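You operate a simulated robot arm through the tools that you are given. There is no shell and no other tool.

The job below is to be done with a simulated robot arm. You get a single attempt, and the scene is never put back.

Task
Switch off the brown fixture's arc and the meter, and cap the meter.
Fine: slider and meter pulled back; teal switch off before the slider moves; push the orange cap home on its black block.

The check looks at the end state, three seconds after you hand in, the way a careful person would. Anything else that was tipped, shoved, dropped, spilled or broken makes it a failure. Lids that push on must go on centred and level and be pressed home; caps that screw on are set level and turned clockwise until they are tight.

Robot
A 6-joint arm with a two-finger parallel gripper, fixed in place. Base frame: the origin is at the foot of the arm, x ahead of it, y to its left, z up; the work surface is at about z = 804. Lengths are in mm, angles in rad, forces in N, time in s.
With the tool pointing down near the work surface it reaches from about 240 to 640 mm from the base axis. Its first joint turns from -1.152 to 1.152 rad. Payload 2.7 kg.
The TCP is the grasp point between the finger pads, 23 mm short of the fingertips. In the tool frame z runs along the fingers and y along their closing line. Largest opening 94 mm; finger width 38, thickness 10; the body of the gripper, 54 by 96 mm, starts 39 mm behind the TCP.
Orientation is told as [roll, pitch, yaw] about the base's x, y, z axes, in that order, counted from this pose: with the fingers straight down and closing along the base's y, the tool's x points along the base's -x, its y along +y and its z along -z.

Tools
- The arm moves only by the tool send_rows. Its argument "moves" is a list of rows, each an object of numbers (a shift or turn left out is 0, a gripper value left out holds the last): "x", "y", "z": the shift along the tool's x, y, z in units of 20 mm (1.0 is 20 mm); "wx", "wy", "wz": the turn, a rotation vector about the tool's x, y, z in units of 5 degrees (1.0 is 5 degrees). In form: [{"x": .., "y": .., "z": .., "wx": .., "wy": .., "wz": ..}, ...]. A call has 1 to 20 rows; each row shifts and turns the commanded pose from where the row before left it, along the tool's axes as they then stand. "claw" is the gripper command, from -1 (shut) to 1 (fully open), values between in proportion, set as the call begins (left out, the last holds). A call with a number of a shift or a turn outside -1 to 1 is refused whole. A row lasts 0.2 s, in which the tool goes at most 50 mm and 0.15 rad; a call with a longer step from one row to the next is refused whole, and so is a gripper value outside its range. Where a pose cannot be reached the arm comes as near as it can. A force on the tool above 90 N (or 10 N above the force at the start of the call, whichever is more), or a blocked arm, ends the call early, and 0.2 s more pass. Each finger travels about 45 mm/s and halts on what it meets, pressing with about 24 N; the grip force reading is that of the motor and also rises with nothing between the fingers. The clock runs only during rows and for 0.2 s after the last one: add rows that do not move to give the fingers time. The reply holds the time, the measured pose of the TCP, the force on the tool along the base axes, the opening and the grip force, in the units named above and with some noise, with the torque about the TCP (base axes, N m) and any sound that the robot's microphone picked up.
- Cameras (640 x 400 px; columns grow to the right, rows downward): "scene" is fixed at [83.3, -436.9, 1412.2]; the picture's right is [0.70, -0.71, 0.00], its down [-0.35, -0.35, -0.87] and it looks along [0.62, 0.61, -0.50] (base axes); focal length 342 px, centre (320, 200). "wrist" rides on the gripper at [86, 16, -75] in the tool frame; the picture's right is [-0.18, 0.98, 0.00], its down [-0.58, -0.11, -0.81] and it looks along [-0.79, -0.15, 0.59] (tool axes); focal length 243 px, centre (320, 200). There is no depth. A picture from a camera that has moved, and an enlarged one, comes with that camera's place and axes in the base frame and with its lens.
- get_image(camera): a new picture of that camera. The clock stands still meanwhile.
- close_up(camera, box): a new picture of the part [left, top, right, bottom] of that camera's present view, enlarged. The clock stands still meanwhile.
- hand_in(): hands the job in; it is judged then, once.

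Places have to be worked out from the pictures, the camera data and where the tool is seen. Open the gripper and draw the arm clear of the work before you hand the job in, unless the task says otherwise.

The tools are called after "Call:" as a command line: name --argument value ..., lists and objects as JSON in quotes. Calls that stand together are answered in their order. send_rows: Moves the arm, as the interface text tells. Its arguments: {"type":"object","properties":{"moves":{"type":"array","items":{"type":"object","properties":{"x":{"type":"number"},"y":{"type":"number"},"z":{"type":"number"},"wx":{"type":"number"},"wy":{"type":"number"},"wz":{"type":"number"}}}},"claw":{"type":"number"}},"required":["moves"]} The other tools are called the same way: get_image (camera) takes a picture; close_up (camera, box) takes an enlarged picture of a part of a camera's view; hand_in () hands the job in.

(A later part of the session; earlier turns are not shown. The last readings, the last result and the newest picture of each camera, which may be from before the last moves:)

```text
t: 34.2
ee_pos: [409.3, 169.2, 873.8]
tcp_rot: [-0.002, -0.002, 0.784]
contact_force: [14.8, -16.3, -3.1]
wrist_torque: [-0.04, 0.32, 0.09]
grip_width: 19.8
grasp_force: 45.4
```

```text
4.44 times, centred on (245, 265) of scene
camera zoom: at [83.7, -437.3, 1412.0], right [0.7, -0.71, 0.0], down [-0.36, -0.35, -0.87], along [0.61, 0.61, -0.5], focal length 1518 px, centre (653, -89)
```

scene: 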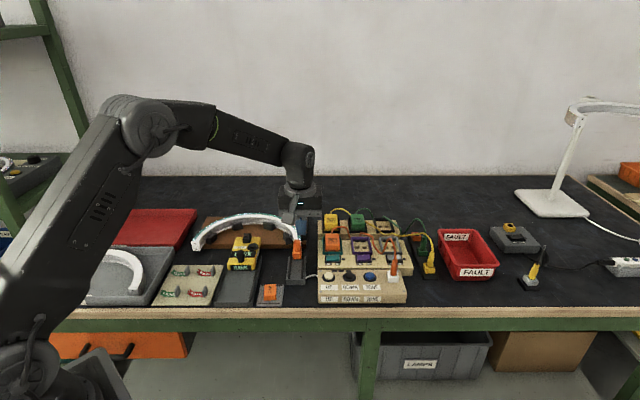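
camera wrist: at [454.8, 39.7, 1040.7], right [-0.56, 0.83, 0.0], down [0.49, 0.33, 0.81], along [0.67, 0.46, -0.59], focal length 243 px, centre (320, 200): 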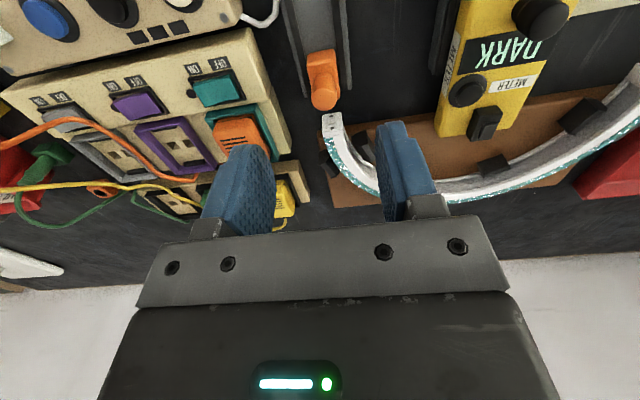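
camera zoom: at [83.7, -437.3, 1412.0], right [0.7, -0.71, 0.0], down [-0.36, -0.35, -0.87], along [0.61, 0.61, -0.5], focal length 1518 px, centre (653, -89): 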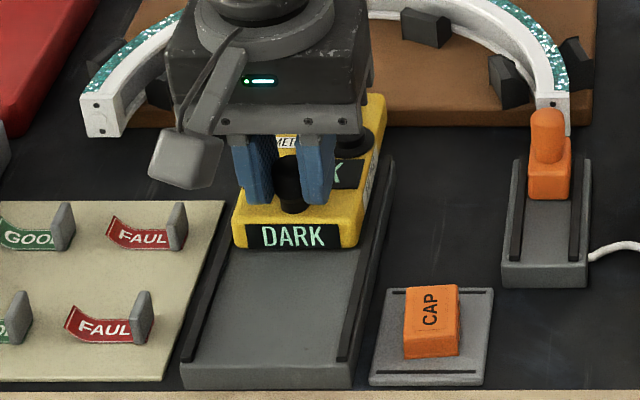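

The meter slid back about 20 mm; side load is 22 N as before, so I correct slightly in tool −y while continuing.

Call:
send_rows --moves '[{"y": -0.08}, {"x": 0.25, "y": -0.01}, {"x": 0.25, "y": -0.01}, {"x": 0.25, "y": -0.01}, {"x": 0.25, "y": -0.01}, {}]' --claw -1

Call:
close_up --camera "scene" --box '[205, 220, 285, 310]'

```text
t: 35.6
ee_pos: [394.9, 154.5, 873.8]
tcp_rot: [0.002, 0.0, 0.785]
contact_force: [-9.3, 9.5, -9.9]
wrist_torque: [0.67, -1.19, 0.16]
grip_width: 20.0
grasp_force: 44.9
```

```text
4.44 times, centred on (245, 265) of scene
camera zoom: at [83.2, -436.6, 1412.3], right [0.7, -0.71, 0.0], down [-0.35, -0.35, -0.87], along [0.62, 0.61, -0.5], focal length 1518 px, centre (653, -89)
```

zoom: 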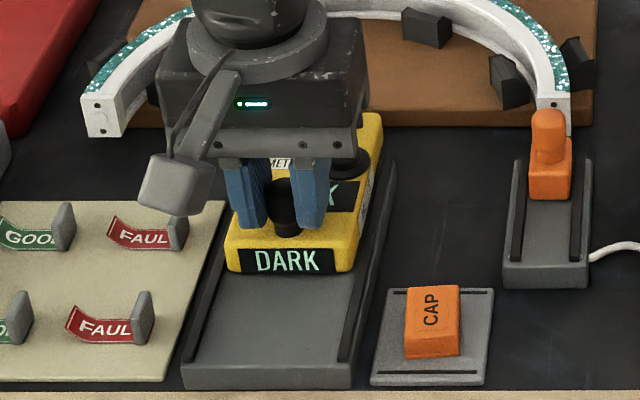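

Pulled about 40 mm so far with moderate loads; continue another 20 mm.

Call:
send_rows --moves '[{"x": 0.25, "y": 0.02}, {"x": 0.25}, {"x": 0.25}, {"x": 0.25}, {}]' --claw -1

Call:
close_up --camera "scene" --box '[205, 220, 285, 310]'

```text
t: 36.8
ee_pos: [379.2, 139.4, 872.6]
tcp_rot: [0.0, 0.0, 0.785]
contact_force: [-7.6, 8.1, 3.2]
wrist_torque: [-0.28, 1.06, 0.06]
grip_width: 19.6
grasp_force: 44.7
```

```text
4.44 times, centred on (245, 265) of scene
camera zoom: at [83.1, -436.7, 1412.3], right [0.7, -0.71, 0.0], down [-0.35, -0.35, -0.87], along [0.62, 0.61, -0.5], focal length 1518 px, centre (653, -89)
```

zoom: 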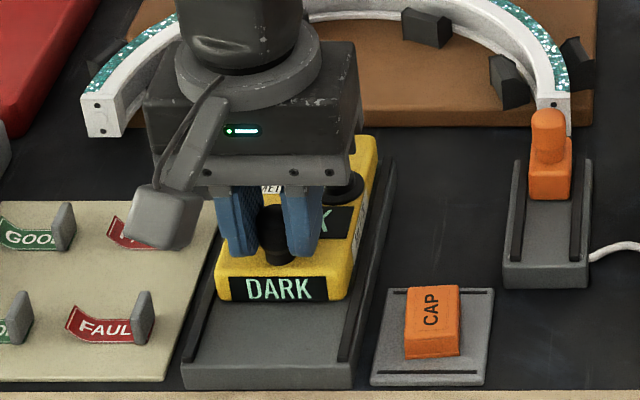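

About 60 mm back and still sliding freely; I continue until it meets its end stop.

Call:
send_rows --moves '[{"x": 0.25, "y": 0.01}, {"x": 0.25}, {"x": 0.25}, {"x": 0.25}, {}]' --claw -1

Call:
close_up --camera "scene" --box '[205, 220, 285, 310]'

```text
t: 38.0
ee_pos: [366.2, 125.0, 873.4]
tcp_rot: [-0.002, -0.002, 0.785]
contact_force: [-16.0, 16.4, 6.9]
wrist_torque: [0.17, 0.87, 0.1]
grip_width: 19.7
grasp_force: 45.0
```

```text
4.44 times, centred on (245, 265) of scene
camera zoom: at [82.9, -436.5, 1412.4], right [0.7, -0.71, 0.0], down [-0.35, -0.35, -0.87], along [0.62, 0.61, -0.5], focal length 1518 px, centre (653, -89)
```

zoom: 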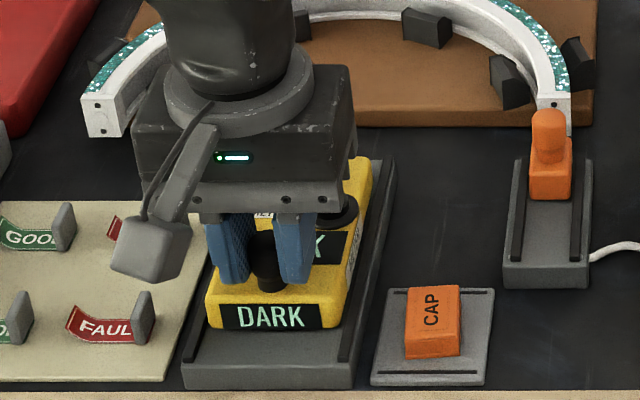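

80 mm back; side load of 23 N toward tool +y, so I correct and then pull a bit more, in smaller steps.

Call:
send_rows --moves '[{"y": 0.07}, {"x": 0.15}, {"x": 0.15}, {"x": 0.15}, {}]' --claw -1

Call:
close_up --camera "scene" --box '[205, 220, 285, 310]'

```text
t: 39.2
ee_pos: [360.5, 120.3, 872.9]
tcp_rot: [0.0, -0.005, 0.783]
contact_force: [10.1, -9.6, -7.0]
wrist_torque: [0.78, -0.42, 0.1]
grip_width: 19.9
grasp_force: 45.3
```

```text
4.44 times, centred on (245, 265) of scene
camera zoom: at [83.6, -437.2, 1412.1], right [0.7, -0.71, 0.0], down [-0.35, -0.35, -0.87], along [0.61, 0.61, -0.5], focal length 1518 px, centre (653, -89)
```

zoom: 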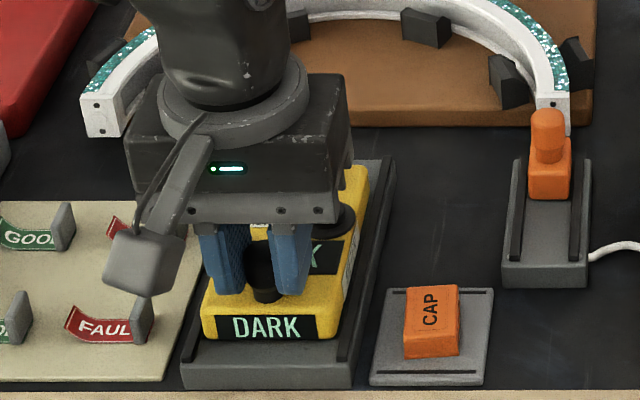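

No end-stop load yet. I go another 8 mm.

Call:
send_rows --moves '[{"y": -0.03}, {"x": 0.1}, {"x": 0.1}, {"x": 0.1}, {"x": 0.1}, {}]' --claw -1

Call:
close_up --camera "scene" --box '[205, 220, 285, 310]'

```text
t: 40.6
ee_pos: [354.0, 113.8, 872.8]
tcp_rot: [0.0, -0.001, 0.786]
contact_force: [8.9, -9.6, -13.2]
wrist_torque: [0.28, -1.13, 0.03]
grip_width: 19.8
grasp_force: 45.4
```

```text
4.44 times, centred on (245, 265) of scene
camera zoom: at [83.7, -437.1, 1412.1], right [0.7, -0.71, 0.0], down [-0.35, -0.35, -0.87], along [0.61, 0.61, -0.5], focal length 1518 px, centre (653, -89)
```

zoom: 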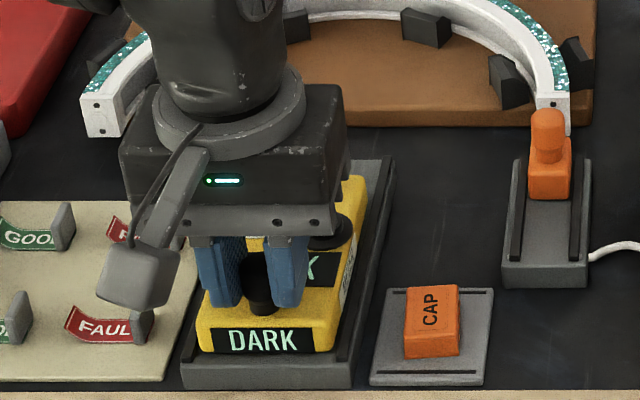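

Still sliding, with about 7 mm of rail left. I try 4 mm more to feel for the stop.

Call:
send_rows --moves '[{"y": -0.03, "x": 0.1}, {"x": 0.1}, {}]' --claw -1

```text
t: 41.4
ee_pos: [351.8, 112.3, 874.1]
tcp_rot: [-0.001, -0.005, 0.785]
contact_force: [11.3, 13.7, -16.3]
wrist_torque: [-0.26, 0.97, 0.1]
grip_width: 19.3
grasp_force: 44.7
```

A resisting load along the rail has appeared (18 N): end stop reached. I open the fingers and rise slightly to look.

Call:
send_rows --moves '[{}, {}, {}, {}, {"z": -0.5}, {"z": -1}, {"z": -1}, {"z": -1}, {"z": -1}, {}]' --claw 0.2

Call:
close_up --camera "scene" --box '[205, 225, 285, 310]'

Call:
get_image --camera "wrist"

```text
t: 43.6
ee_pos: [350.7, 112.4, 963.5]
tcp_rot: [0.001, -0.002, 0.784]
contact_force: [0.1, -0.1, -0.6]
wrist_torque: [-0.01, 0.0, 0.0]
grip_width: 56.6
grasp_force: 0.0
```

```text
4.71 times, centred on (245, 268) of scene
camera zoom: at [83.3, -436.9, 1412.2], right [0.7, -0.71, 0.0], down [-0.35, -0.35, -0.87], along [0.62, 0.61, -0.5], focal length 1608 px, centre (673, -118)
```

zoom: 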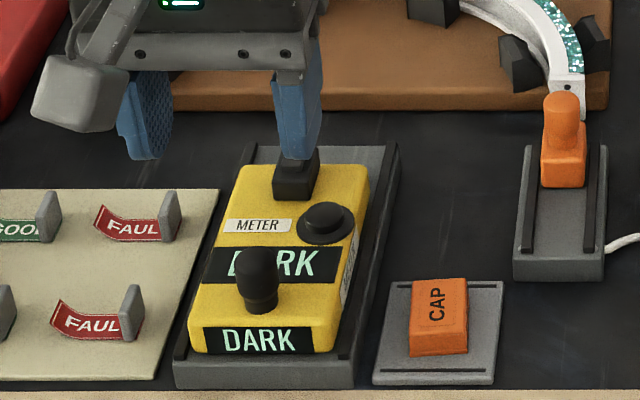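

```text
taken
camera wrist: at [277.0, 62.0, 1038.8], right [-0.56, 0.83, 0.0], down [0.49, 0.33, 0.81], along [0.67, 0.46, -0.59], focal length 243 px, centre (320, 200)
```

wrist: 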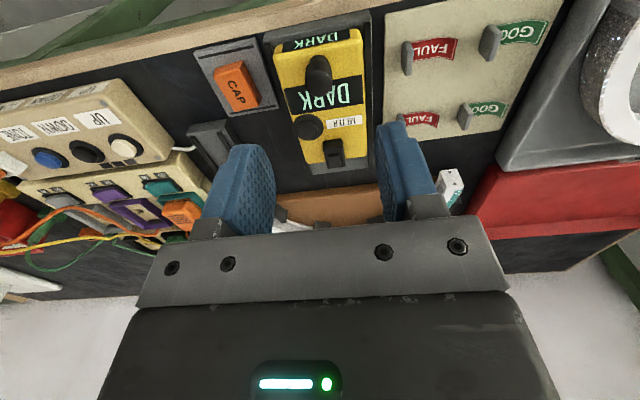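

The meter is fully back. Now I zoom in to locate the button and black block at the new position.

Call:
close_up --camera "wrist" --box '[250, 20, 400, 190]'

Call:
close_up --camera "scene" --box '[222, 240, 272, 290]'

Call:
close_up --camera "wrist" --box '[180, 30, 280, 120]'

Call:
close_up --camera "scene" --box '[248, 275, 293, 312]'

```text
2.35 times, centred on (325, 105) of wrist
camera zoom: at [277.0, 62.0, 1038.8], right [-0.56, 0.83, 0.0], down [0.49, 0.33, 0.81], along [0.67, 0.46, -0.59], focal length 571 px, centre (308, 424)
```

zoom: 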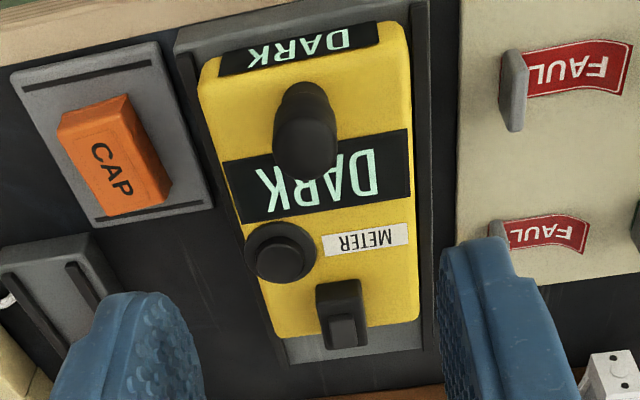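

```text
8.00 times, centred on (247, 265) of scene
camera zoom: at [83.3, -436.9, 1412.2], right [0.7, -0.71, 0.0], down [-0.35, -0.35, -0.87], along [0.62, 0.61, -0.5], focal length 2733 px, centre (904, -320)
```

zoom: 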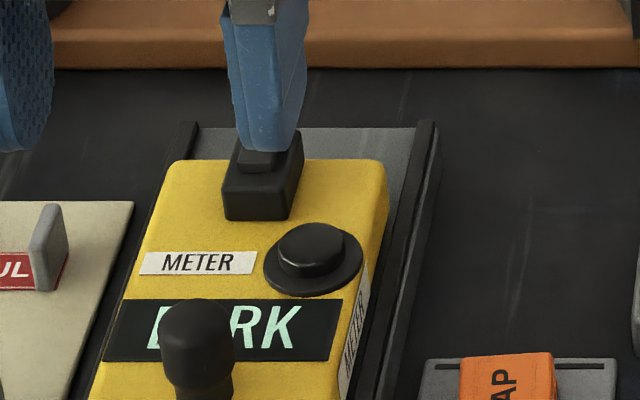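

```text
4.44 times, centred on (230, 75) of wrist
camera zoom: at [277.0, 62.0, 1038.8], right [-0.56, 0.83, 0.0], down [0.49, 0.33, 0.81], along [0.67, 0.46, -0.59], focal length 1078 px, centre (720, 756)
```

zoom: 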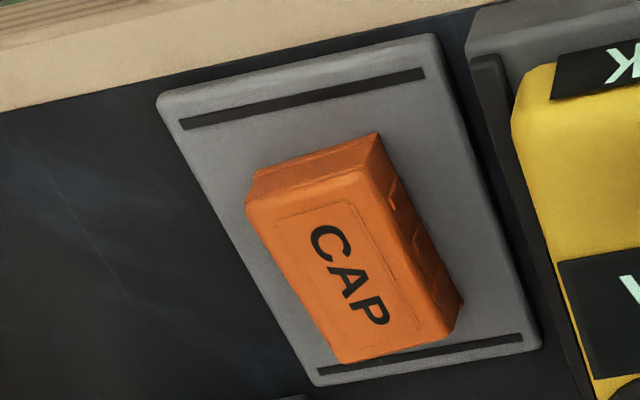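

```text
10.81 times, centred on (270, 294) of scene
camera zoom: at [83.3, -436.9, 1412.2], right [0.7, -0.71, 0.0], down [-0.35, -0.35, -0.87], along [0.62, 0.61, -0.5], focal length 3694 px, centre (855, -811)
```

zoom: 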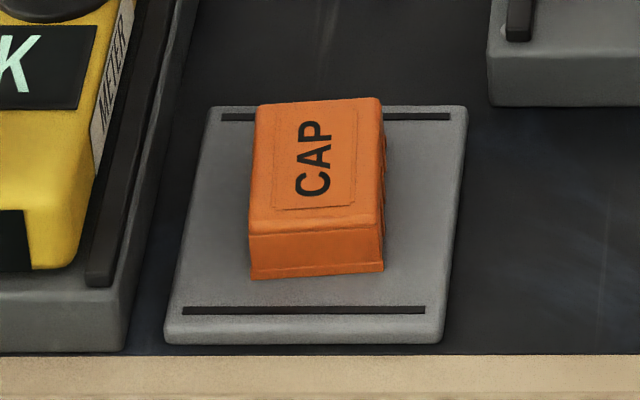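

Button top triangulates to about (405, 135, 849). I close the fingers and hover over it.

Call:
send_rows --moves '[{"x": -0.66, "y": -0.29}, {"x": -0.66, "y": -0.29}, {"x": -0.66, "y": -0.29}, {"x": -0.66, "y": -0.29}, {"z": 0.85}, {"z": 0.85}, {"z": 0.85}, {"z": 0.85}, {}]' --claw -1

Call:
close_up --camera "wrist" --box '[240, 30, 400, 200]'

Call:
close_up --camera "scene" --box '[215, 230, 285, 290]'

```text
t: 45.6
ee_pos: [404.4, 129.4, 895.5]
tcp_rot: [0.0, -0.003, 0.783]
contact_force: [-0.5, 0.5, 0.1]
wrist_torque: [0.0, -0.01, -0.02]
grip_width: 0.0
grasp_force: 23.9
```

```text
2.35 times, centred on (320, 115) of wrist
camera zoom: at [331.4, 79.0, 970.9], right [-0.56, 0.83, 0.0], down [0.49, 0.33, 0.81], along [0.67, 0.46, -0.59], focal length 571 px, centre (320, 400)
```

zoom: 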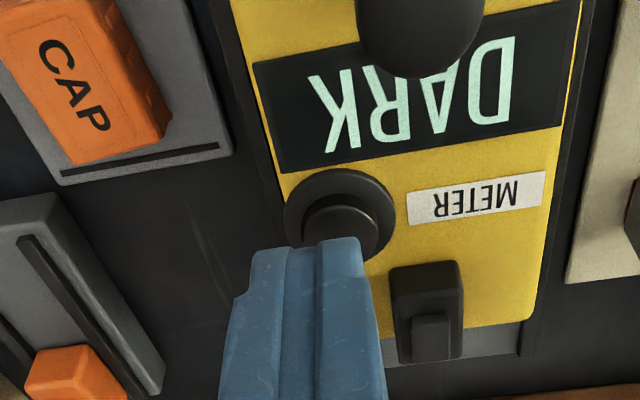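

```text
6.67 times, centred on (250, 260) of scene
camera zoom: at [83.3, -436.9, 1412.2], right [0.7, -0.71, 0.0], down [-0.35, -0.35, -0.87], along [0.62, 0.61, -0.5], focal length 2278 px, centre (787, -200)
```

zoom: 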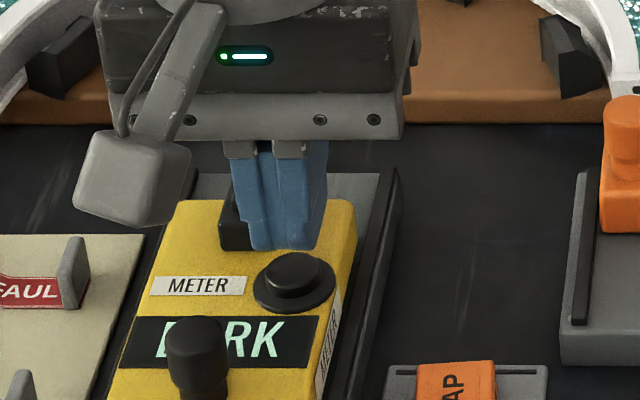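

The button is about 6 mm farther in and 3 mm toward tool +y from the current tip axis. I correct and descend to just above it.

Call:
send_rows --moves '[{"x": -0.26, "y": 0.11}, {"z": 0.4}, {"z": 0.4}, {"z": 0.15}, {}]' --claw -1

Call:
close_up --camera "wrist" --box '[240, 30, 400, 200]'

Call:
close_up --camera "scene" --box '[215, 235, 285, 295]'

```text
t: 46.8
ee_pos: [406.7, 136.0, 876.7]
tcp_rot: [0.0, -0.003, 0.784]
contact_force: [-0.1, -0.5, -0.4]
wrist_torque: [0.01, -0.01, 0.0]
grip_width: 0.0
grasp_force: 24.0
```

```text
2.35 times, centred on (320, 115) of wrist
camera zoom: at [333.3, 85.9, 950.9], right [-0.56, 0.83, 0.0], down [0.49, 0.33, 0.81], along [0.67, 0.46, -0.59], focal length 571 px, centre (320, 400)
```

zoom: 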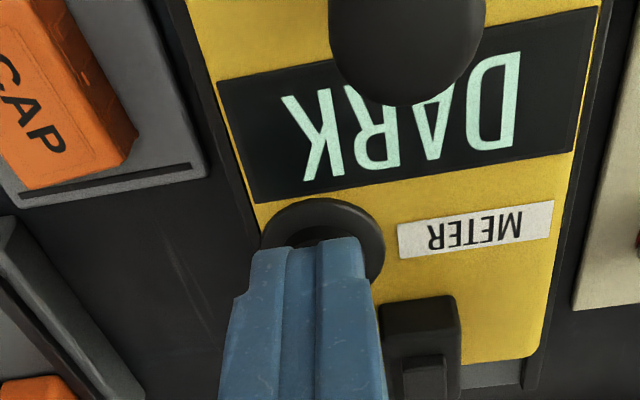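

```text
6.67 times, centred on (250, 265) of scene
camera zoom: at [83.3, -436.9, 1412.2], right [0.7, -0.71, 0.0], down [-0.35, -0.35, -0.87], along [0.62, 0.61, -0.5], focal length 2278 px, centre (787, -233)
```

zoom: 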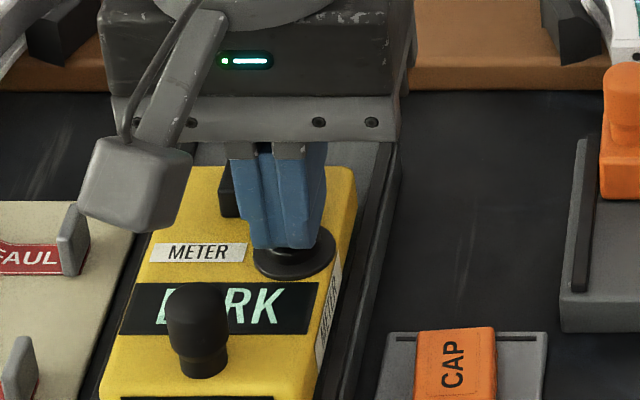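

The tips are right over the button. I press down in 1 mm rows and listen for a click.

Call:
send_rows --moves '[{"z": 0.07}, {"z": 0.07}, {"z": 0.07}, {"z": 0.07}, {}]' --claw -1

Call:
close_up --camera "scene" --box '[215, 235, 285, 295]'

```text
t: 48.0
ee_pos: [407.5, 136.7, 870.0]
tcp_rot: [-0.001, -0.003, 0.786]
contact_force: [-1.3, 0.3, 2.1]
wrist_torque: [0.0, 0.04, 0.03]
grip_width: 0.1
grasp_force: 24.2
heard: click
```

```text
6.67 times, centred on (250, 265) of scene
camera zoom: at [83.3, -436.9, 1412.2], right [0.7, -0.71, 0.0], down [-0.35, -0.35, -0.87], along [0.62, 0.61, -0.5], focal length 2278 px, centre (787, -233)
```

zoom: 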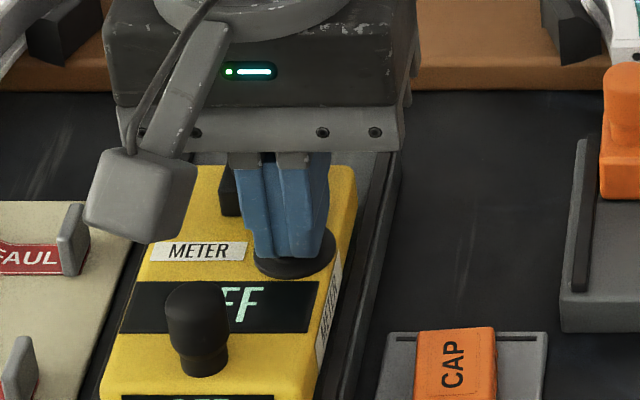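

Click, and the display now reads "OFF". I lift straight up, then study the cap and the black block.

Call:
send_rows --moves '[{"z": -0.5}, {"z": -1}, {"z": -1}, {"z": -1}, {"z": -1}, {"z": -0.5}, {}, {}]' --claw -1

Call:
close_up --camera "wrist" --box '[220, 0, 420, 170]'

Call:
close_up --camera "scene" --box '[222, 240, 272, 290]'

Call:
get_image --camera "scene"

```text
t: 49.8
ee_pos: [406.0, 135.2, 972.5]
tcp_rot: [0.0, 0.001, 0.783]
contact_force: [-0.1, -0.4, -0.5]
wrist_torque: [-0.05, -0.02, 0.02]
grip_width: 0.0
grasp_force: 24.0
```

```text
2.35 times, centred on (320, 85) of wrist
camera zoom: at [333.9, 86.1, 1046.5], right [-0.56, 0.83, 0.0], down [0.49, 0.33, 0.81], along [0.67, 0.46, -0.59], focal length 571 px, centre (320, 471)
```

zoom: 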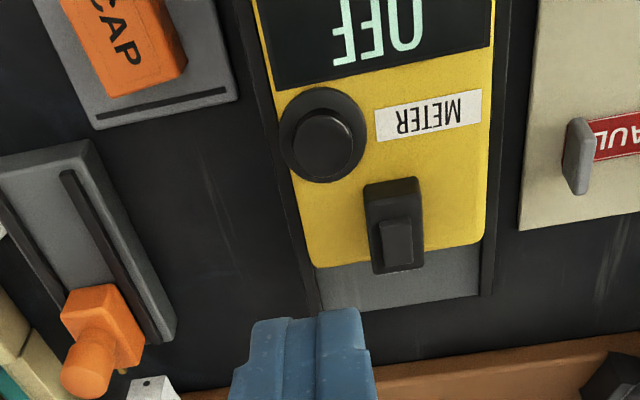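

```text
8.00 times, centred on (247, 265) of scene
camera zoom: at [83.3, -436.9, 1412.2], right [0.7, -0.71, 0.0], down [-0.35, -0.35, -0.87], along [0.62, 0.61, -0.5], focal length 2733 px, centre (904, -320)
```

zoom: 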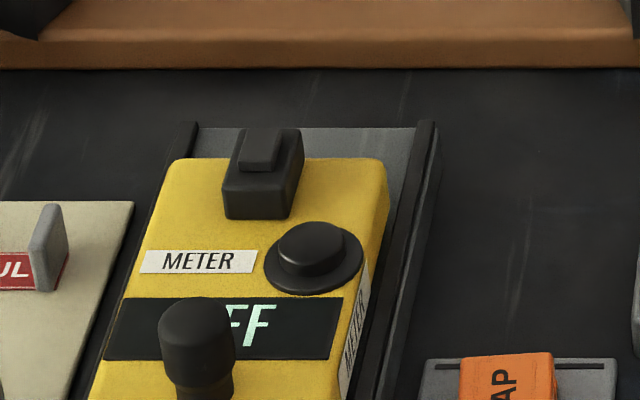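

```text
taken
```

scene: 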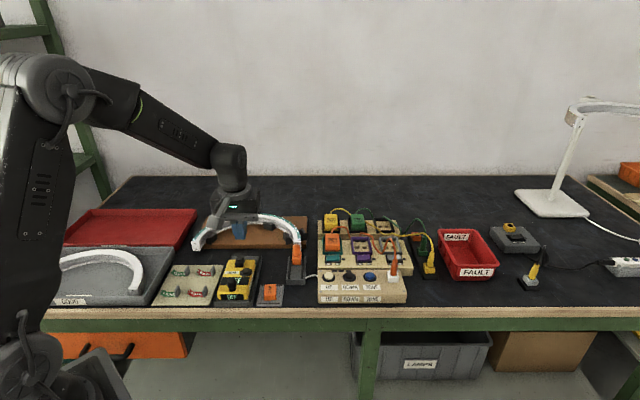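

The meter is off. The cap's top centre is at about (424, 66, 820), about 28 × 38 mm and turned about 5° counter-clockwise. I go hover above it with the tool turned 5° to match and the fingers open about 50 mm.

Call:
send_rows --moves '[{"x": 0.45, "y": -0.77}, {"x": 0.45, "y": -0.77}, {"x": 0.45, "y": -0.77}, {"x": 0.45, "y": -0.77}, {"wz": -1}, {"z": 0.9}, {"z": 0.9}, {"z": 0.8}, {}]' --claw 0.06

Call:
close_up --camera "wrist" --box '[220, 0, 420, 200]'

Call:
close_up --camera "scene" --box '[240, 240, 310, 315]'

```text
t: 51.8
ee_pos: [425.5, 66.9, 916.0]
tcp_rot: [-0.001, 0.0, 0.873]
contact_force: [-0.5, -0.1, -0.1]
wrist_torque: [0.04, 0.01, 0.02]
grip_width: 49.7
grasp_force: 0.0
```

```text
2.00 times, centred on (320, 100) of wrist
camera zoom: at [357.1, 11.3, 992.1], right [-0.63, 0.77, 0.0], down [0.46, 0.37, 0.81], along [0.62, 0.51, -0.59], focal length 485 px, centre (320, 400)
```

zoom: 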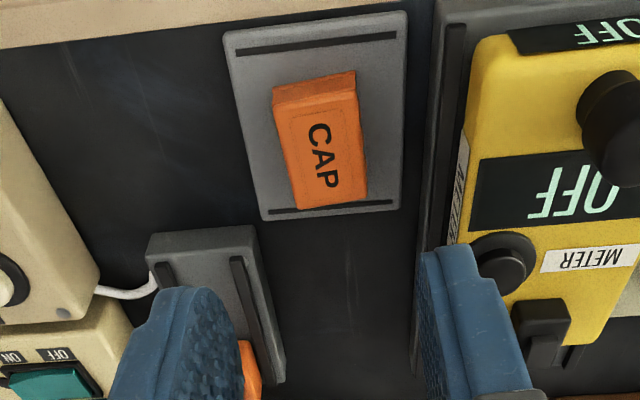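

```text
5.33 times, centred on (275, 278) of scene
camera zoom: at [83.3, -436.9, 1412.2], right [0.7, -0.71, 0.0], down [-0.35, -0.35, -0.87], along [0.62, 0.61, -0.5], focal length 1822 px, centre (560, -213)
```

zoom: 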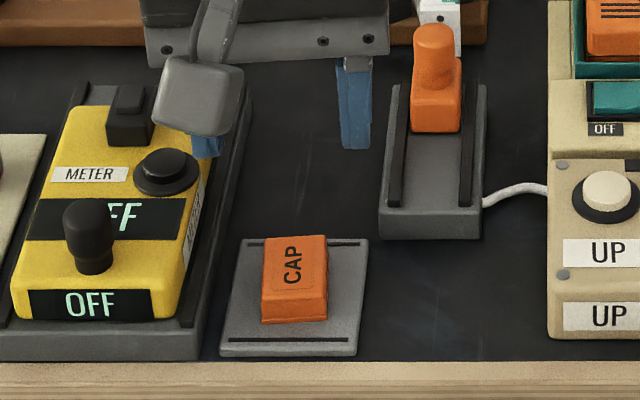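

The cap centre is nearly under the TCP (about 1.5 mm toward tool +y, about 2° less yaw). I correct and descend with fingers straddling the cap, stopping above the tray first.

Call:
send_rows --moves '[{"y": 0.075, "wz": 0.3}, {"z": 0.9}, {"z": 0.9}, {"z": 0.9}, {"z": 0.6}, {}]' --claw 0.06

Call:
close_up --camera "wrist" --box '[220, 20, 420, 220]'

Call:
close_up --camera "scene" --box '[240, 250, 310, 315]'

```text
t: 53.2
ee_pos: [424.4, 69.6, 852.6]
tcp_rot: [0.001, -0.002, 0.844]
contact_force: [-0.1, -0.4, 0.0]
wrist_torque: [0.01, 0.03, -0.01]
grip_width: 49.7
grasp_force: 0.0
```

```text
2.00 times, centred on (320, 120) of wrist
camera zoom: at [354.9, 14.9, 927.0], right [-0.61, 0.79, 0.0], down [0.47, 0.36, 0.81], along [0.64, 0.5, -0.59], focal length 485 px, centre (320, 360)
```

zoom: 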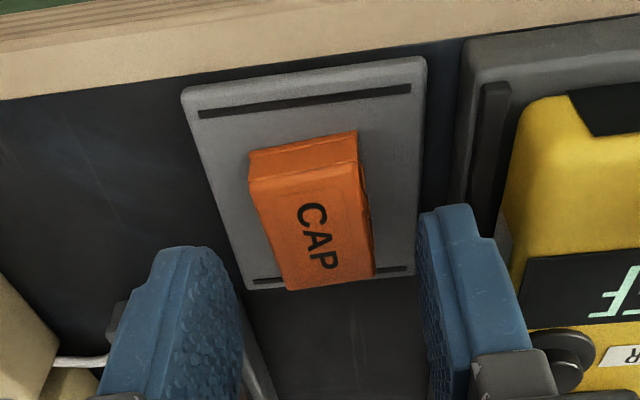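

```text
6.15 times, centred on (275, 282) of scene
camera zoom: at [83.3, -436.9, 1412.2], right [0.7, -0.71, 0.0], down [-0.35, -0.35, -0.87], along [0.62, 0.61, -0.5], focal length 2102 px, centre (597, -308)
```

zoom: 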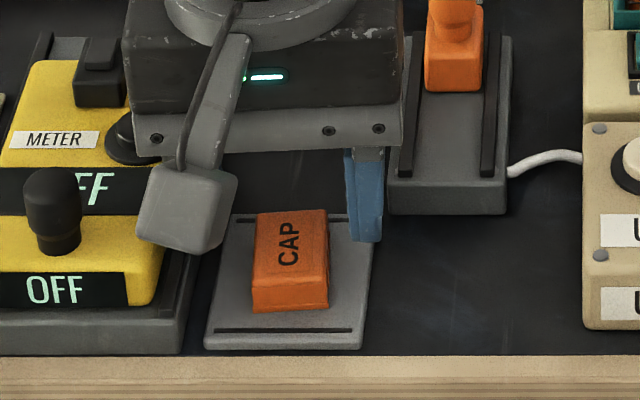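

Predicted and observed cap outlines match within about 1 mm. The rail's edge is close to one finger, so I narrow the opening to about 38 mm before descending to grip height.

Call:
send_rows --moves '[{}, {}, {"z": 0.3}, {"z": 0.3}, {"z": 0.25}, {}]' --claw -0.19

Call:
close_up --camera "wrist" --box '[220, 20, 420, 220]'

Call:
close_up --camera "scene" --box '[245, 260, 305, 310]'

```text
t: 54.6
ee_pos: [424.6, 68.2, 833.9]
tcp_rot: [-0.001, -0.002, 0.847]
contact_force: [-0.2, -0.4, 0.7]
wrist_torque: [-0.02, -0.01, -0.04]
grip_width: 37.9
grasp_force: 0.1
```

```text
2.00 times, centred on (320, 120) of wrist
camera zoom: at [354.0, 13.7, 910.0], right [-0.61, 0.79, 0.0], down [0.47, 0.36, 0.81], along [0.64, 0.5, -0.59], focal length 485 px, centre (320, 360)
```

zoom: 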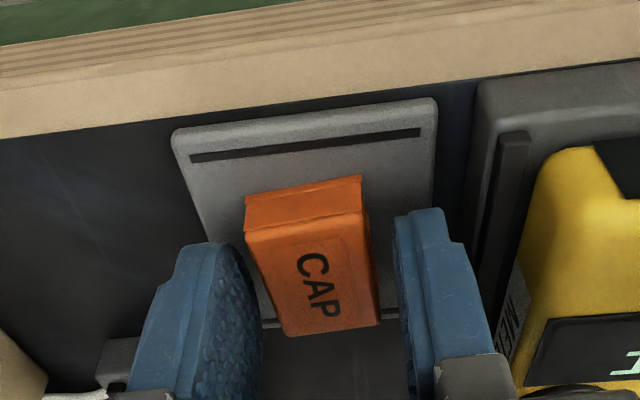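

```text
8.00 times, centred on (275, 285) of scene
camera zoom: at [83.3, -436.9, 1412.2], right [0.7, -0.71, 0.0], down [-0.35, -0.35, -0.87], along [0.62, 0.61, -0.5], focal length 2733 px, centre (680, -480)
```

zoom: 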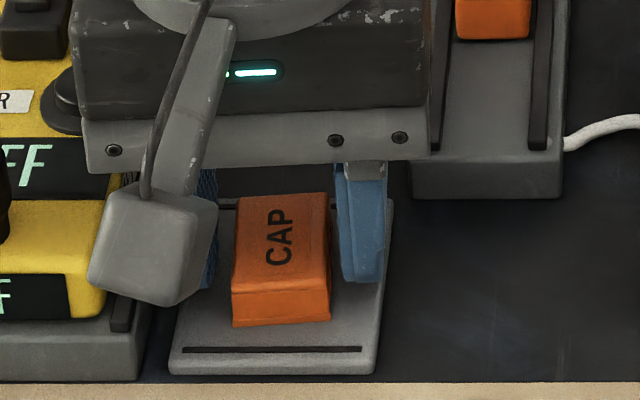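

Fingers straddle the cap just above the tray with no contact. Closing on the cap.

Call:
send_rows --moves '[{}, {}, {}, {}]' --claw -1

Call:
close_up --camera "wrist" --box '[220, 20, 420, 220]'

Call:
close_up --camera "scene" --box '[245, 260, 305, 310]'

```text
t: 55.6
ee_pos: [423.9, 68.7, 834.5]
tcp_rot: [-0.001, -0.003, 0.845]
contact_force: [-0.3, -0.1, -0.6]
wrist_torque: [0.02, -0.02, 0.01]
grip_width: 27.3
grasp_force: 24.0
```

```text
2.00 times, centred on (320, 120) of wrist
camera zoom: at [354.0, 13.7, 910.1], right [-0.61, 0.79, 0.0], down [0.47, 0.36, 0.81], along [0.64, 0.5, -0.59], focal length 485 px, centre (320, 360)
```

zoom: 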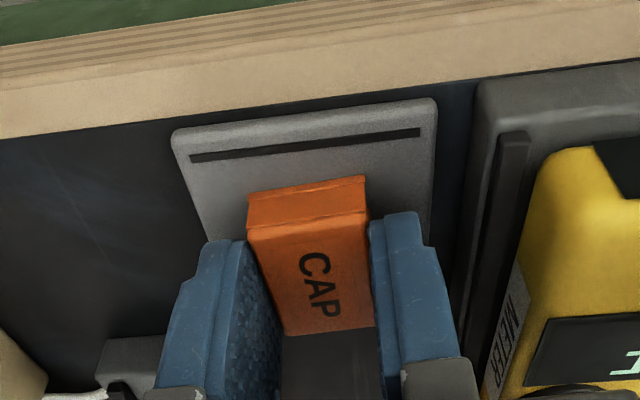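

```text
8.00 times, centred on (275, 285) of scene
camera zoom: at [83.3, -436.9, 1412.2], right [0.7, -0.71, 0.0], down [-0.35, -0.35, -0.87], along [0.62, 0.61, -0.5], focal length 2733 px, centre (680, -480)
```

zoom: 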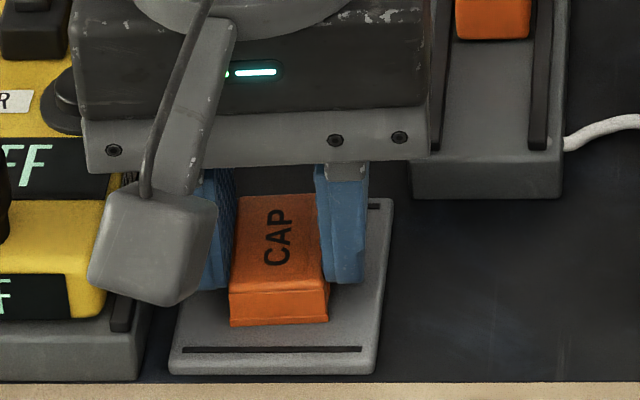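

The cap is held at 27.3 mm and centred. I lift straight up well above the knob height.

Call:
send_rows --moves '[{"z": -0.3}, {"z": -0.7}, {"z": -1}, {"z": -1}, {"z": -1}, {"z": -0.5}, {}, {}]' --claw -1

Call:
close_up --camera "scene" --box '[240, 215, 310, 315]'

Call:
close_up --camera "wrist" --box '[220, 20, 420, 220]'

```text
t: 57.4
ee_pos: [423.1, 69.1, 926.8]
tcp_rot: [-0.001, -0.002, 0.844]
contact_force: [-0.3, 0.5, -0.3]
wrist_torque: [-0.03, -0.04, 0.03]
grip_width: 27.1
grasp_force: 23.9
```

```text
4.00 times, centred on (275, 265) of scene
camera zoom: at [83.3, -436.9, 1412.2], right [0.7, -0.71, 0.0], down [-0.35, -0.35, -0.87], along [0.62, 0.61, -0.5], focal length 1367 px, centre (500, -60)
```

zoom: 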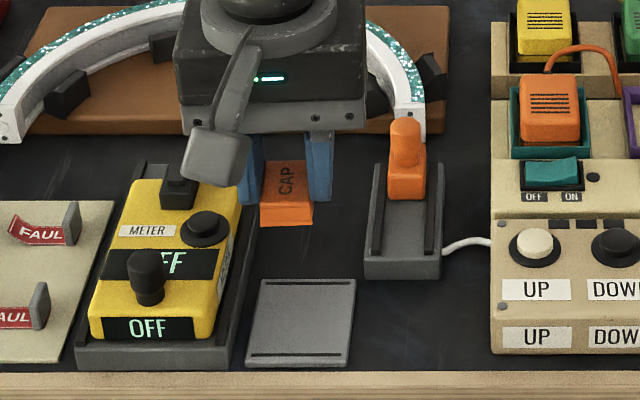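

```text
2.00 times, centred on (320, 120) of wrist
camera zoom: at [353.8, 14.6, 1001.2], right [-0.61, 0.79, 0.0], down [0.47, 0.36, 0.81], along [0.64, 0.5, -0.59], focal length 485 px, centre (320, 360)
```

zoom: 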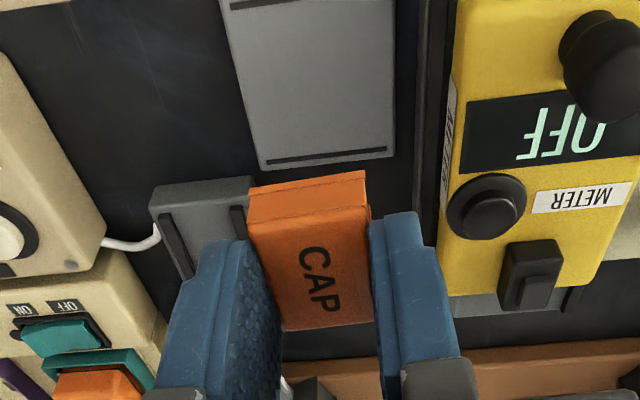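

The cap is securely held and level. I turn the tool back to the rail direction and move above the black block (about (414, 174)), a bit higher so I can see the block past the cap.

Call:
send_rows --moves '[{"z": -0.8}, {"z": -0.7, "wz": 0.71}, {"x": -0.56, "y": 0.67}, {"x": -0.56, "y": 0.67}, {"x": -0.56, "y": 0.67}, {"x": -0.56, "y": 0.67}, {"x": -0.56, "y": 0.67}, {"x": -0.56, "y": 0.67}, {}, {}]' --claw -1

Call:
close_up --camera "wrist" --box '[240, 0, 400, 180]'

Call:
close_up --camera "scene" --box '[210, 200, 280, 290]'

```text
t: 59.6
ee_pos: [415.1, 174.3, 955.5]
tcp_rot: [0.002, -0.001, 0.784]
contact_force: [-0.5, -1.8, -0.6]
wrist_torque: [-0.05, 0.01, 0.01]
grip_width: 27.0
grasp_force: 24.2
```

```text
2.22 times, centred on (320, 90) of wrist
camera zoom: at [342.7, 124.4, 1030.8], right [-0.56, 0.83, 0.0], down [0.49, 0.33, 0.81], along [0.67, 0.45, -0.59], focal length 539 px, centre (320, 444)
```

zoom: 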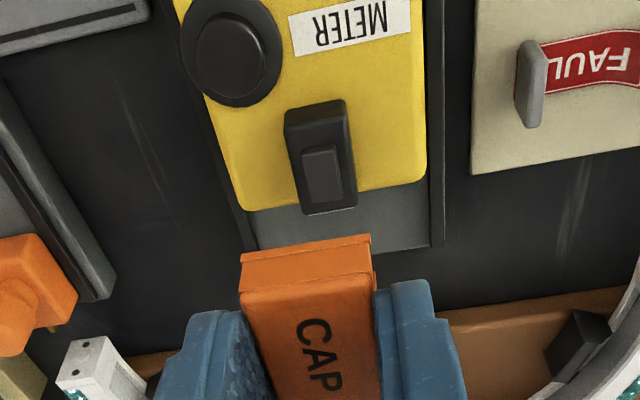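

```text
4.44 times, centred on (245, 245) of scene
camera zoom: at [83.3, -436.9, 1412.2], right [0.7, -0.71, 0.0], down [-0.35, -0.35, -0.87], along [0.62, 0.61, -0.5], focal length 1518 px, centre (653, 0)
```

zoom: 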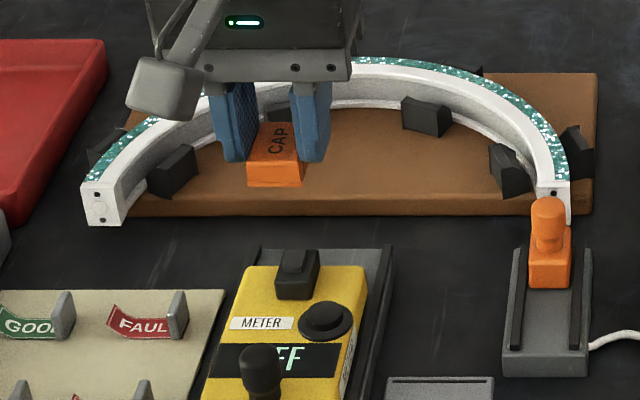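

Let me enlarge the black block and the cap in both views for exact alignment.

Call:
close_up --camera "wrist" --box '[290, 35, 350, 105]'

Call:
close_up --camera "scene" --box '[225, 245, 265, 285]'

Call:
close_up --camera "scene" --box '[225, 210, 275, 250]'

Call:
close_up --camera "wrist" --box '[260, 95, 380, 200]'

```text
5.71 times, centred on (320, 70) of wrist
camera zoom: at [342.7, 124.4, 1030.8], right [-0.56, 0.83, 0.0], down [0.49, 0.33, 0.81], along [0.67, 0.45, -0.59], focal length 1386 px, centre (320, 943)
```

zoom: 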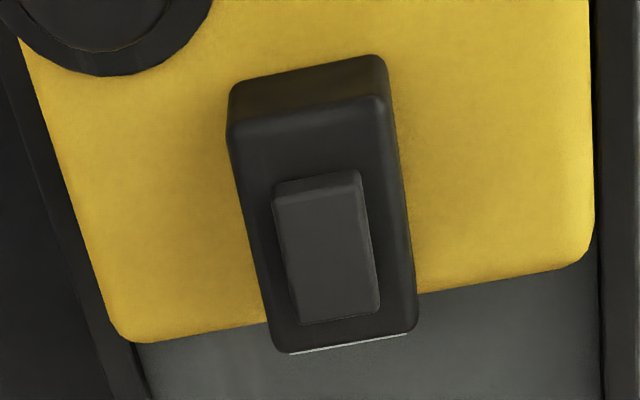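

```text
10.00 times, centred on (245, 265) of scene
camera zoom: at [83.3, -436.9, 1412.2], right [0.7, -0.71, 0.0], down [-0.35, -0.35, -0.87], along [0.62, 0.61, -0.5], focal length 3416 px, centre (1070, -450)
```

zoom: 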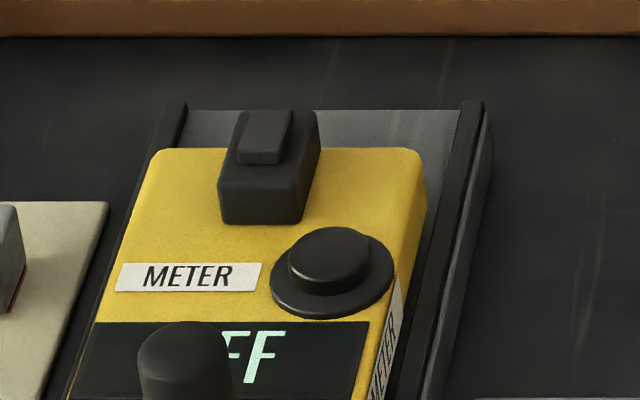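

```text
10.00 times, centred on (250, 230) of scene
camera zoom: at [83.3, -436.9, 1412.2], right [0.7, -0.71, 0.0], down [-0.35, -0.35, -0.87], along [0.62, 0.61, -0.5], focal length 3416 px, centre (1020, -100)
```

zoom: 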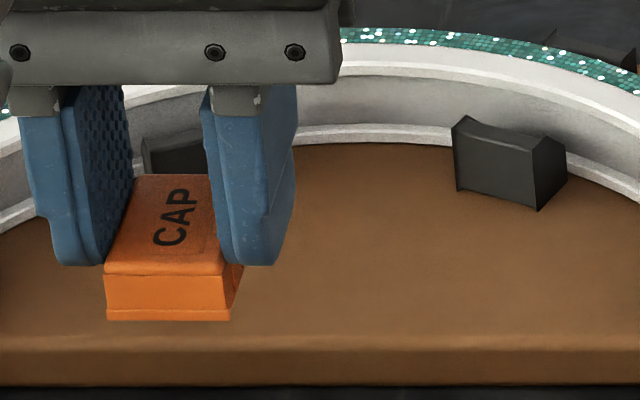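

```text
3.81 times, centred on (320, 148) of wrist
camera zoom: at [342.7, 124.4, 1030.8], right [-0.56, 0.83, 0.0], down [0.49, 0.33, 0.81], along [0.67, 0.45, -0.59], focal length 924 px, centre (320, 400)
```

zoom: 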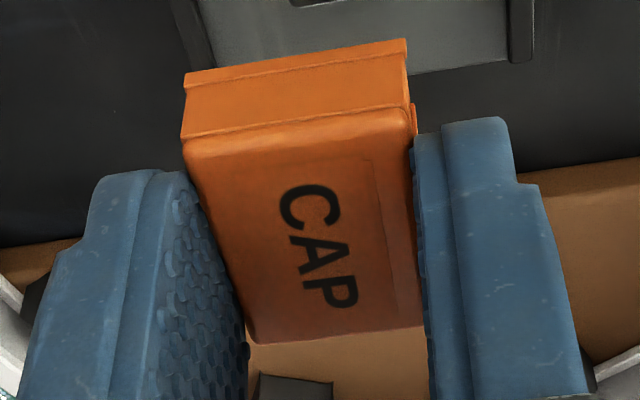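

Block top (about 19–20 × 29 mm, z ≈ 855) is centred around (415.5, 175); relative to the held cap I need about 1.5 mm farther along the rail, 0.6 mm toward +y and about 0.8° of turn. I apply that and descend until the cap's bottom is about 10 mm above the block.

Call:
send_rows --moves '[{"x": -0.075, "y": 0.03, "wz": 0.15}, {"z": 0.7}, {"z": 0.7}, {"z": 0.7}, {"z": 0.6}, {"z": 0.3}, {}]' --claw -1

Call:
close_up --camera "wrist" --box '[270, 60, 370, 190]'

Call:
close_up --camera "scene" --box '[225, 235, 265, 280]'

```text
t: 61.2
ee_pos: [416.8, 174.3, 894.1]
tcp_rot: [0.001, -0.001, 0.77]
contact_force: [0.8, 0.5, 0.6]
wrist_torque: [0.02, 0.01, -0.01]
grip_width: 27.0
grasp_force: 23.9
```

```text
3.08 times, centred on (320, 125) of wrist
camera zoom: at [342.8, 125.7, 968.8], right [-0.55, 0.83, 0.0], down [0.49, 0.33, 0.81], along [0.67, 0.45, -0.59], focal length 746 px, centre (320, 431)
```

zoom: 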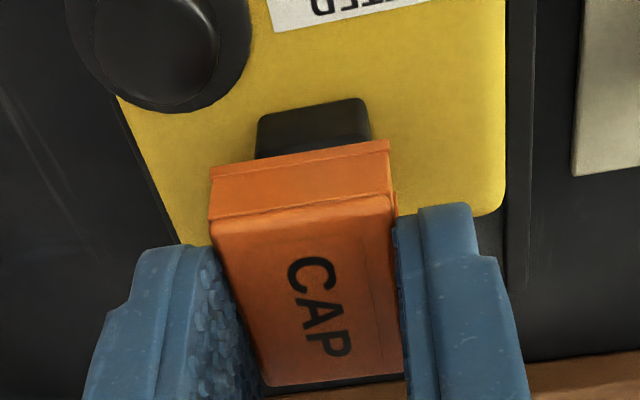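

```text
8.89 times, centred on (245, 258) of scene
camera zoom: at [83.3, -436.9, 1412.2], right [0.7, -0.71, 0.0], down [-0.35, -0.35, -0.87], along [0.62, 0.61, -0.5], focal length 3037 px, centre (987, -311)
```

zoom: 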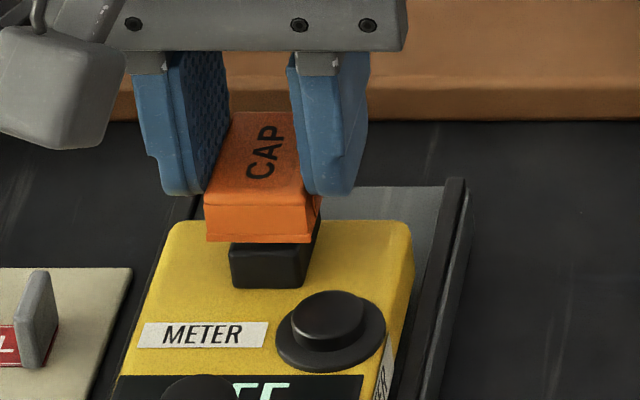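

From both views the cap needs to go about 1.2 mm toward tool +y; depth looks right within about 1 mm. I shift and lower 5 mm, watching the force.

Call:
send_rows --moves '[{"y": 0.06}, {"z": 0.1}, {"z": 0.15}, {}]' --claw -1

Call:
close_up --camera "scene" --box '[225, 240, 265, 280]'

Call:
close_up --camera "wrist" --box '[270, 60, 370, 190]'

```text
t: 62.2
ee_pos: [415.4, 175.6, 888.7]
tcp_rot: [0.0, -0.002, 0.772]
contact_force: [-0.7, -0.2, -0.2]
wrist_torque: [0.04, -0.03, 0.0]
grip_width: 27.1
grasp_force: 23.4
```

```text
10.00 times, centred on (245, 260) of scene
camera zoom: at [83.3, -436.9, 1412.2], right [0.7, -0.71, 0.0], down [-0.35, -0.35, -0.87], along [0.62, 0.61, -0.5], focal length 3416 px, centre (1070, -400)
```

zoom: 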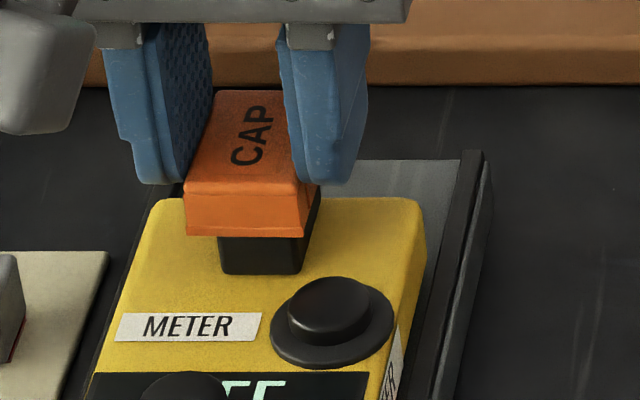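

```text
3.08 times, centred on (320, 125) of wrist
camera zoom: at [341.5, 127.3, 964.2], right [-0.55, 0.83, 0.0], down [0.49, 0.33, 0.81], along [0.67, 0.45, -0.59], focal length 746 px, centre (320, 431)
```

zoom: 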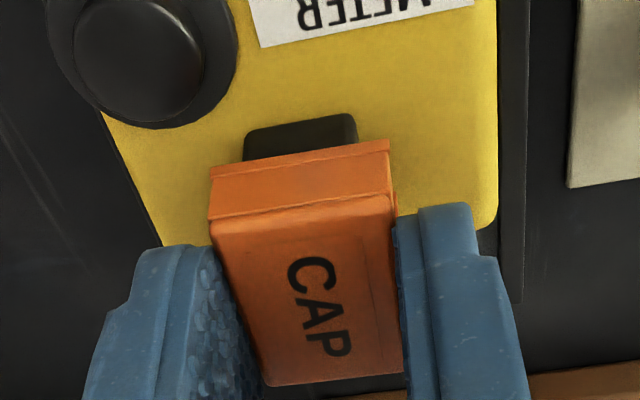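

Close now. I enlarge the contact region more in both views to measure the side margins precisely.

Call:
close_up --camera "scene" --box '[238, 255, 260, 271]'

Call:
close_up --camera "wrist" --box '[280, 90, 350, 135]'

```text
16.00 times, centred on (249, 263) of scene
camera zoom: at [83.3, -436.9, 1412.2], right [0.7, -0.71, 0.0], down [-0.35, -0.35, -0.87], along [0.62, 0.61, -0.5], focal length 5466 px, centre (1456, -808)
```

zoom: 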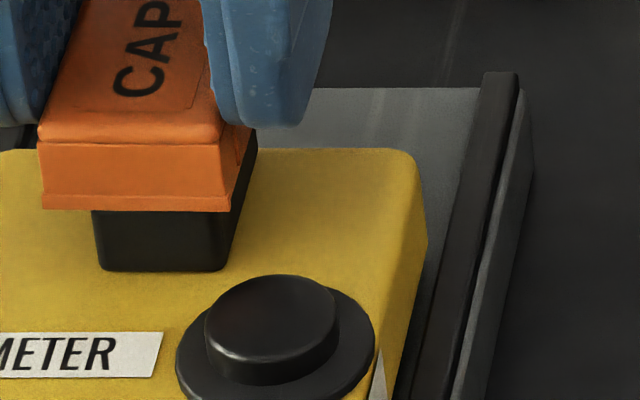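

```text
8.89 times, centred on (315, 112) of wrist
camera zoom: at [341.5, 127.3, 964.2], right [-0.55, 0.83, 0.0], down [0.49, 0.33, 0.81], along [0.67, 0.45, -0.59], focal length 2157 px, centre (364, 978)
```

zoom: 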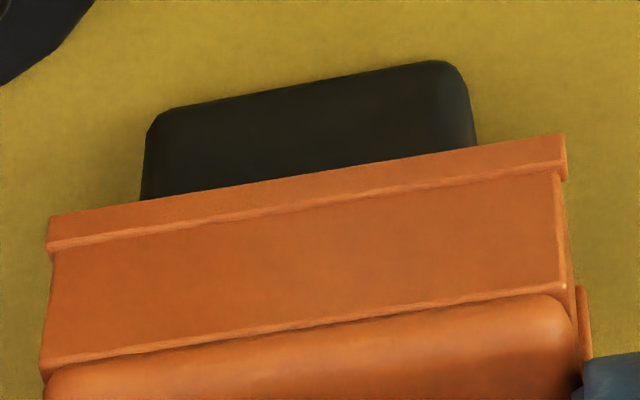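

Both views now agree the cap is about 1 mm too far toward tool +y (yaw matches within half a degree). I shift back 0.9 mm and re-measure.

Call:
send_rows --moves '[{"y": -0.045, "x": 0.015}, {}, {}]' --claw -1

Call:
close_up --camera "scene" --box '[238, 255, 260, 271]'

Call:
close_up --camera "wrist" --box '[280, 90, 350, 135]'

```text
t: 63.0
ee_pos: [415.6, 175.4, 889.7]
tcp_rot: [-0.001, -0.002, 0.77]
contact_force: [0.1, 0.6, -0.1]
wrist_torque: [0.0, 0.02, 0.0]
grip_width: 27.1
grasp_force: 24.0
```

```text
16.00 times, centred on (249, 263) of scene
camera zoom: at [83.3, -436.9, 1412.2], right [0.7, -0.71, 0.0], down [-0.35, -0.35, -0.87], along [0.62, 0.61, -0.5], focal length 5466 px, centre (1456, -808)
```

zoom: 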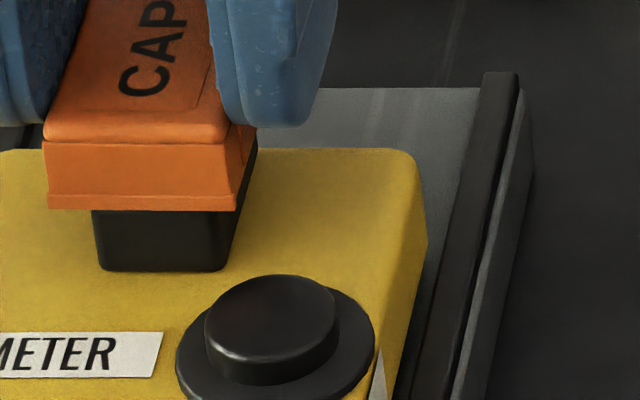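

```text
8.89 times, centred on (315, 112) of wrist
camera zoom: at [342.1, 126.7, 964.3], right [-0.55, 0.83, 0.0], down [0.49, 0.33, 0.81], along [0.67, 0.45, -0.59], focal length 2157 px, centre (364, 978)
```

zoom: 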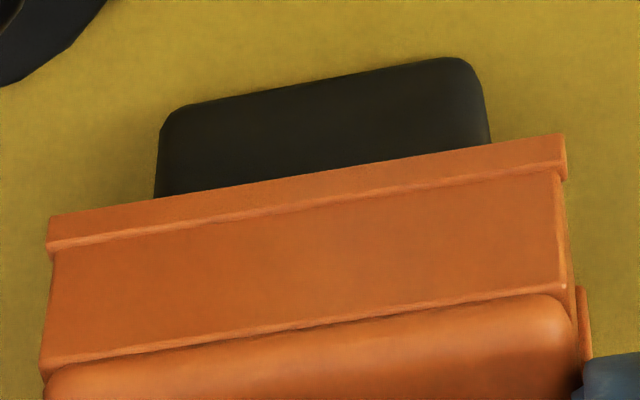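

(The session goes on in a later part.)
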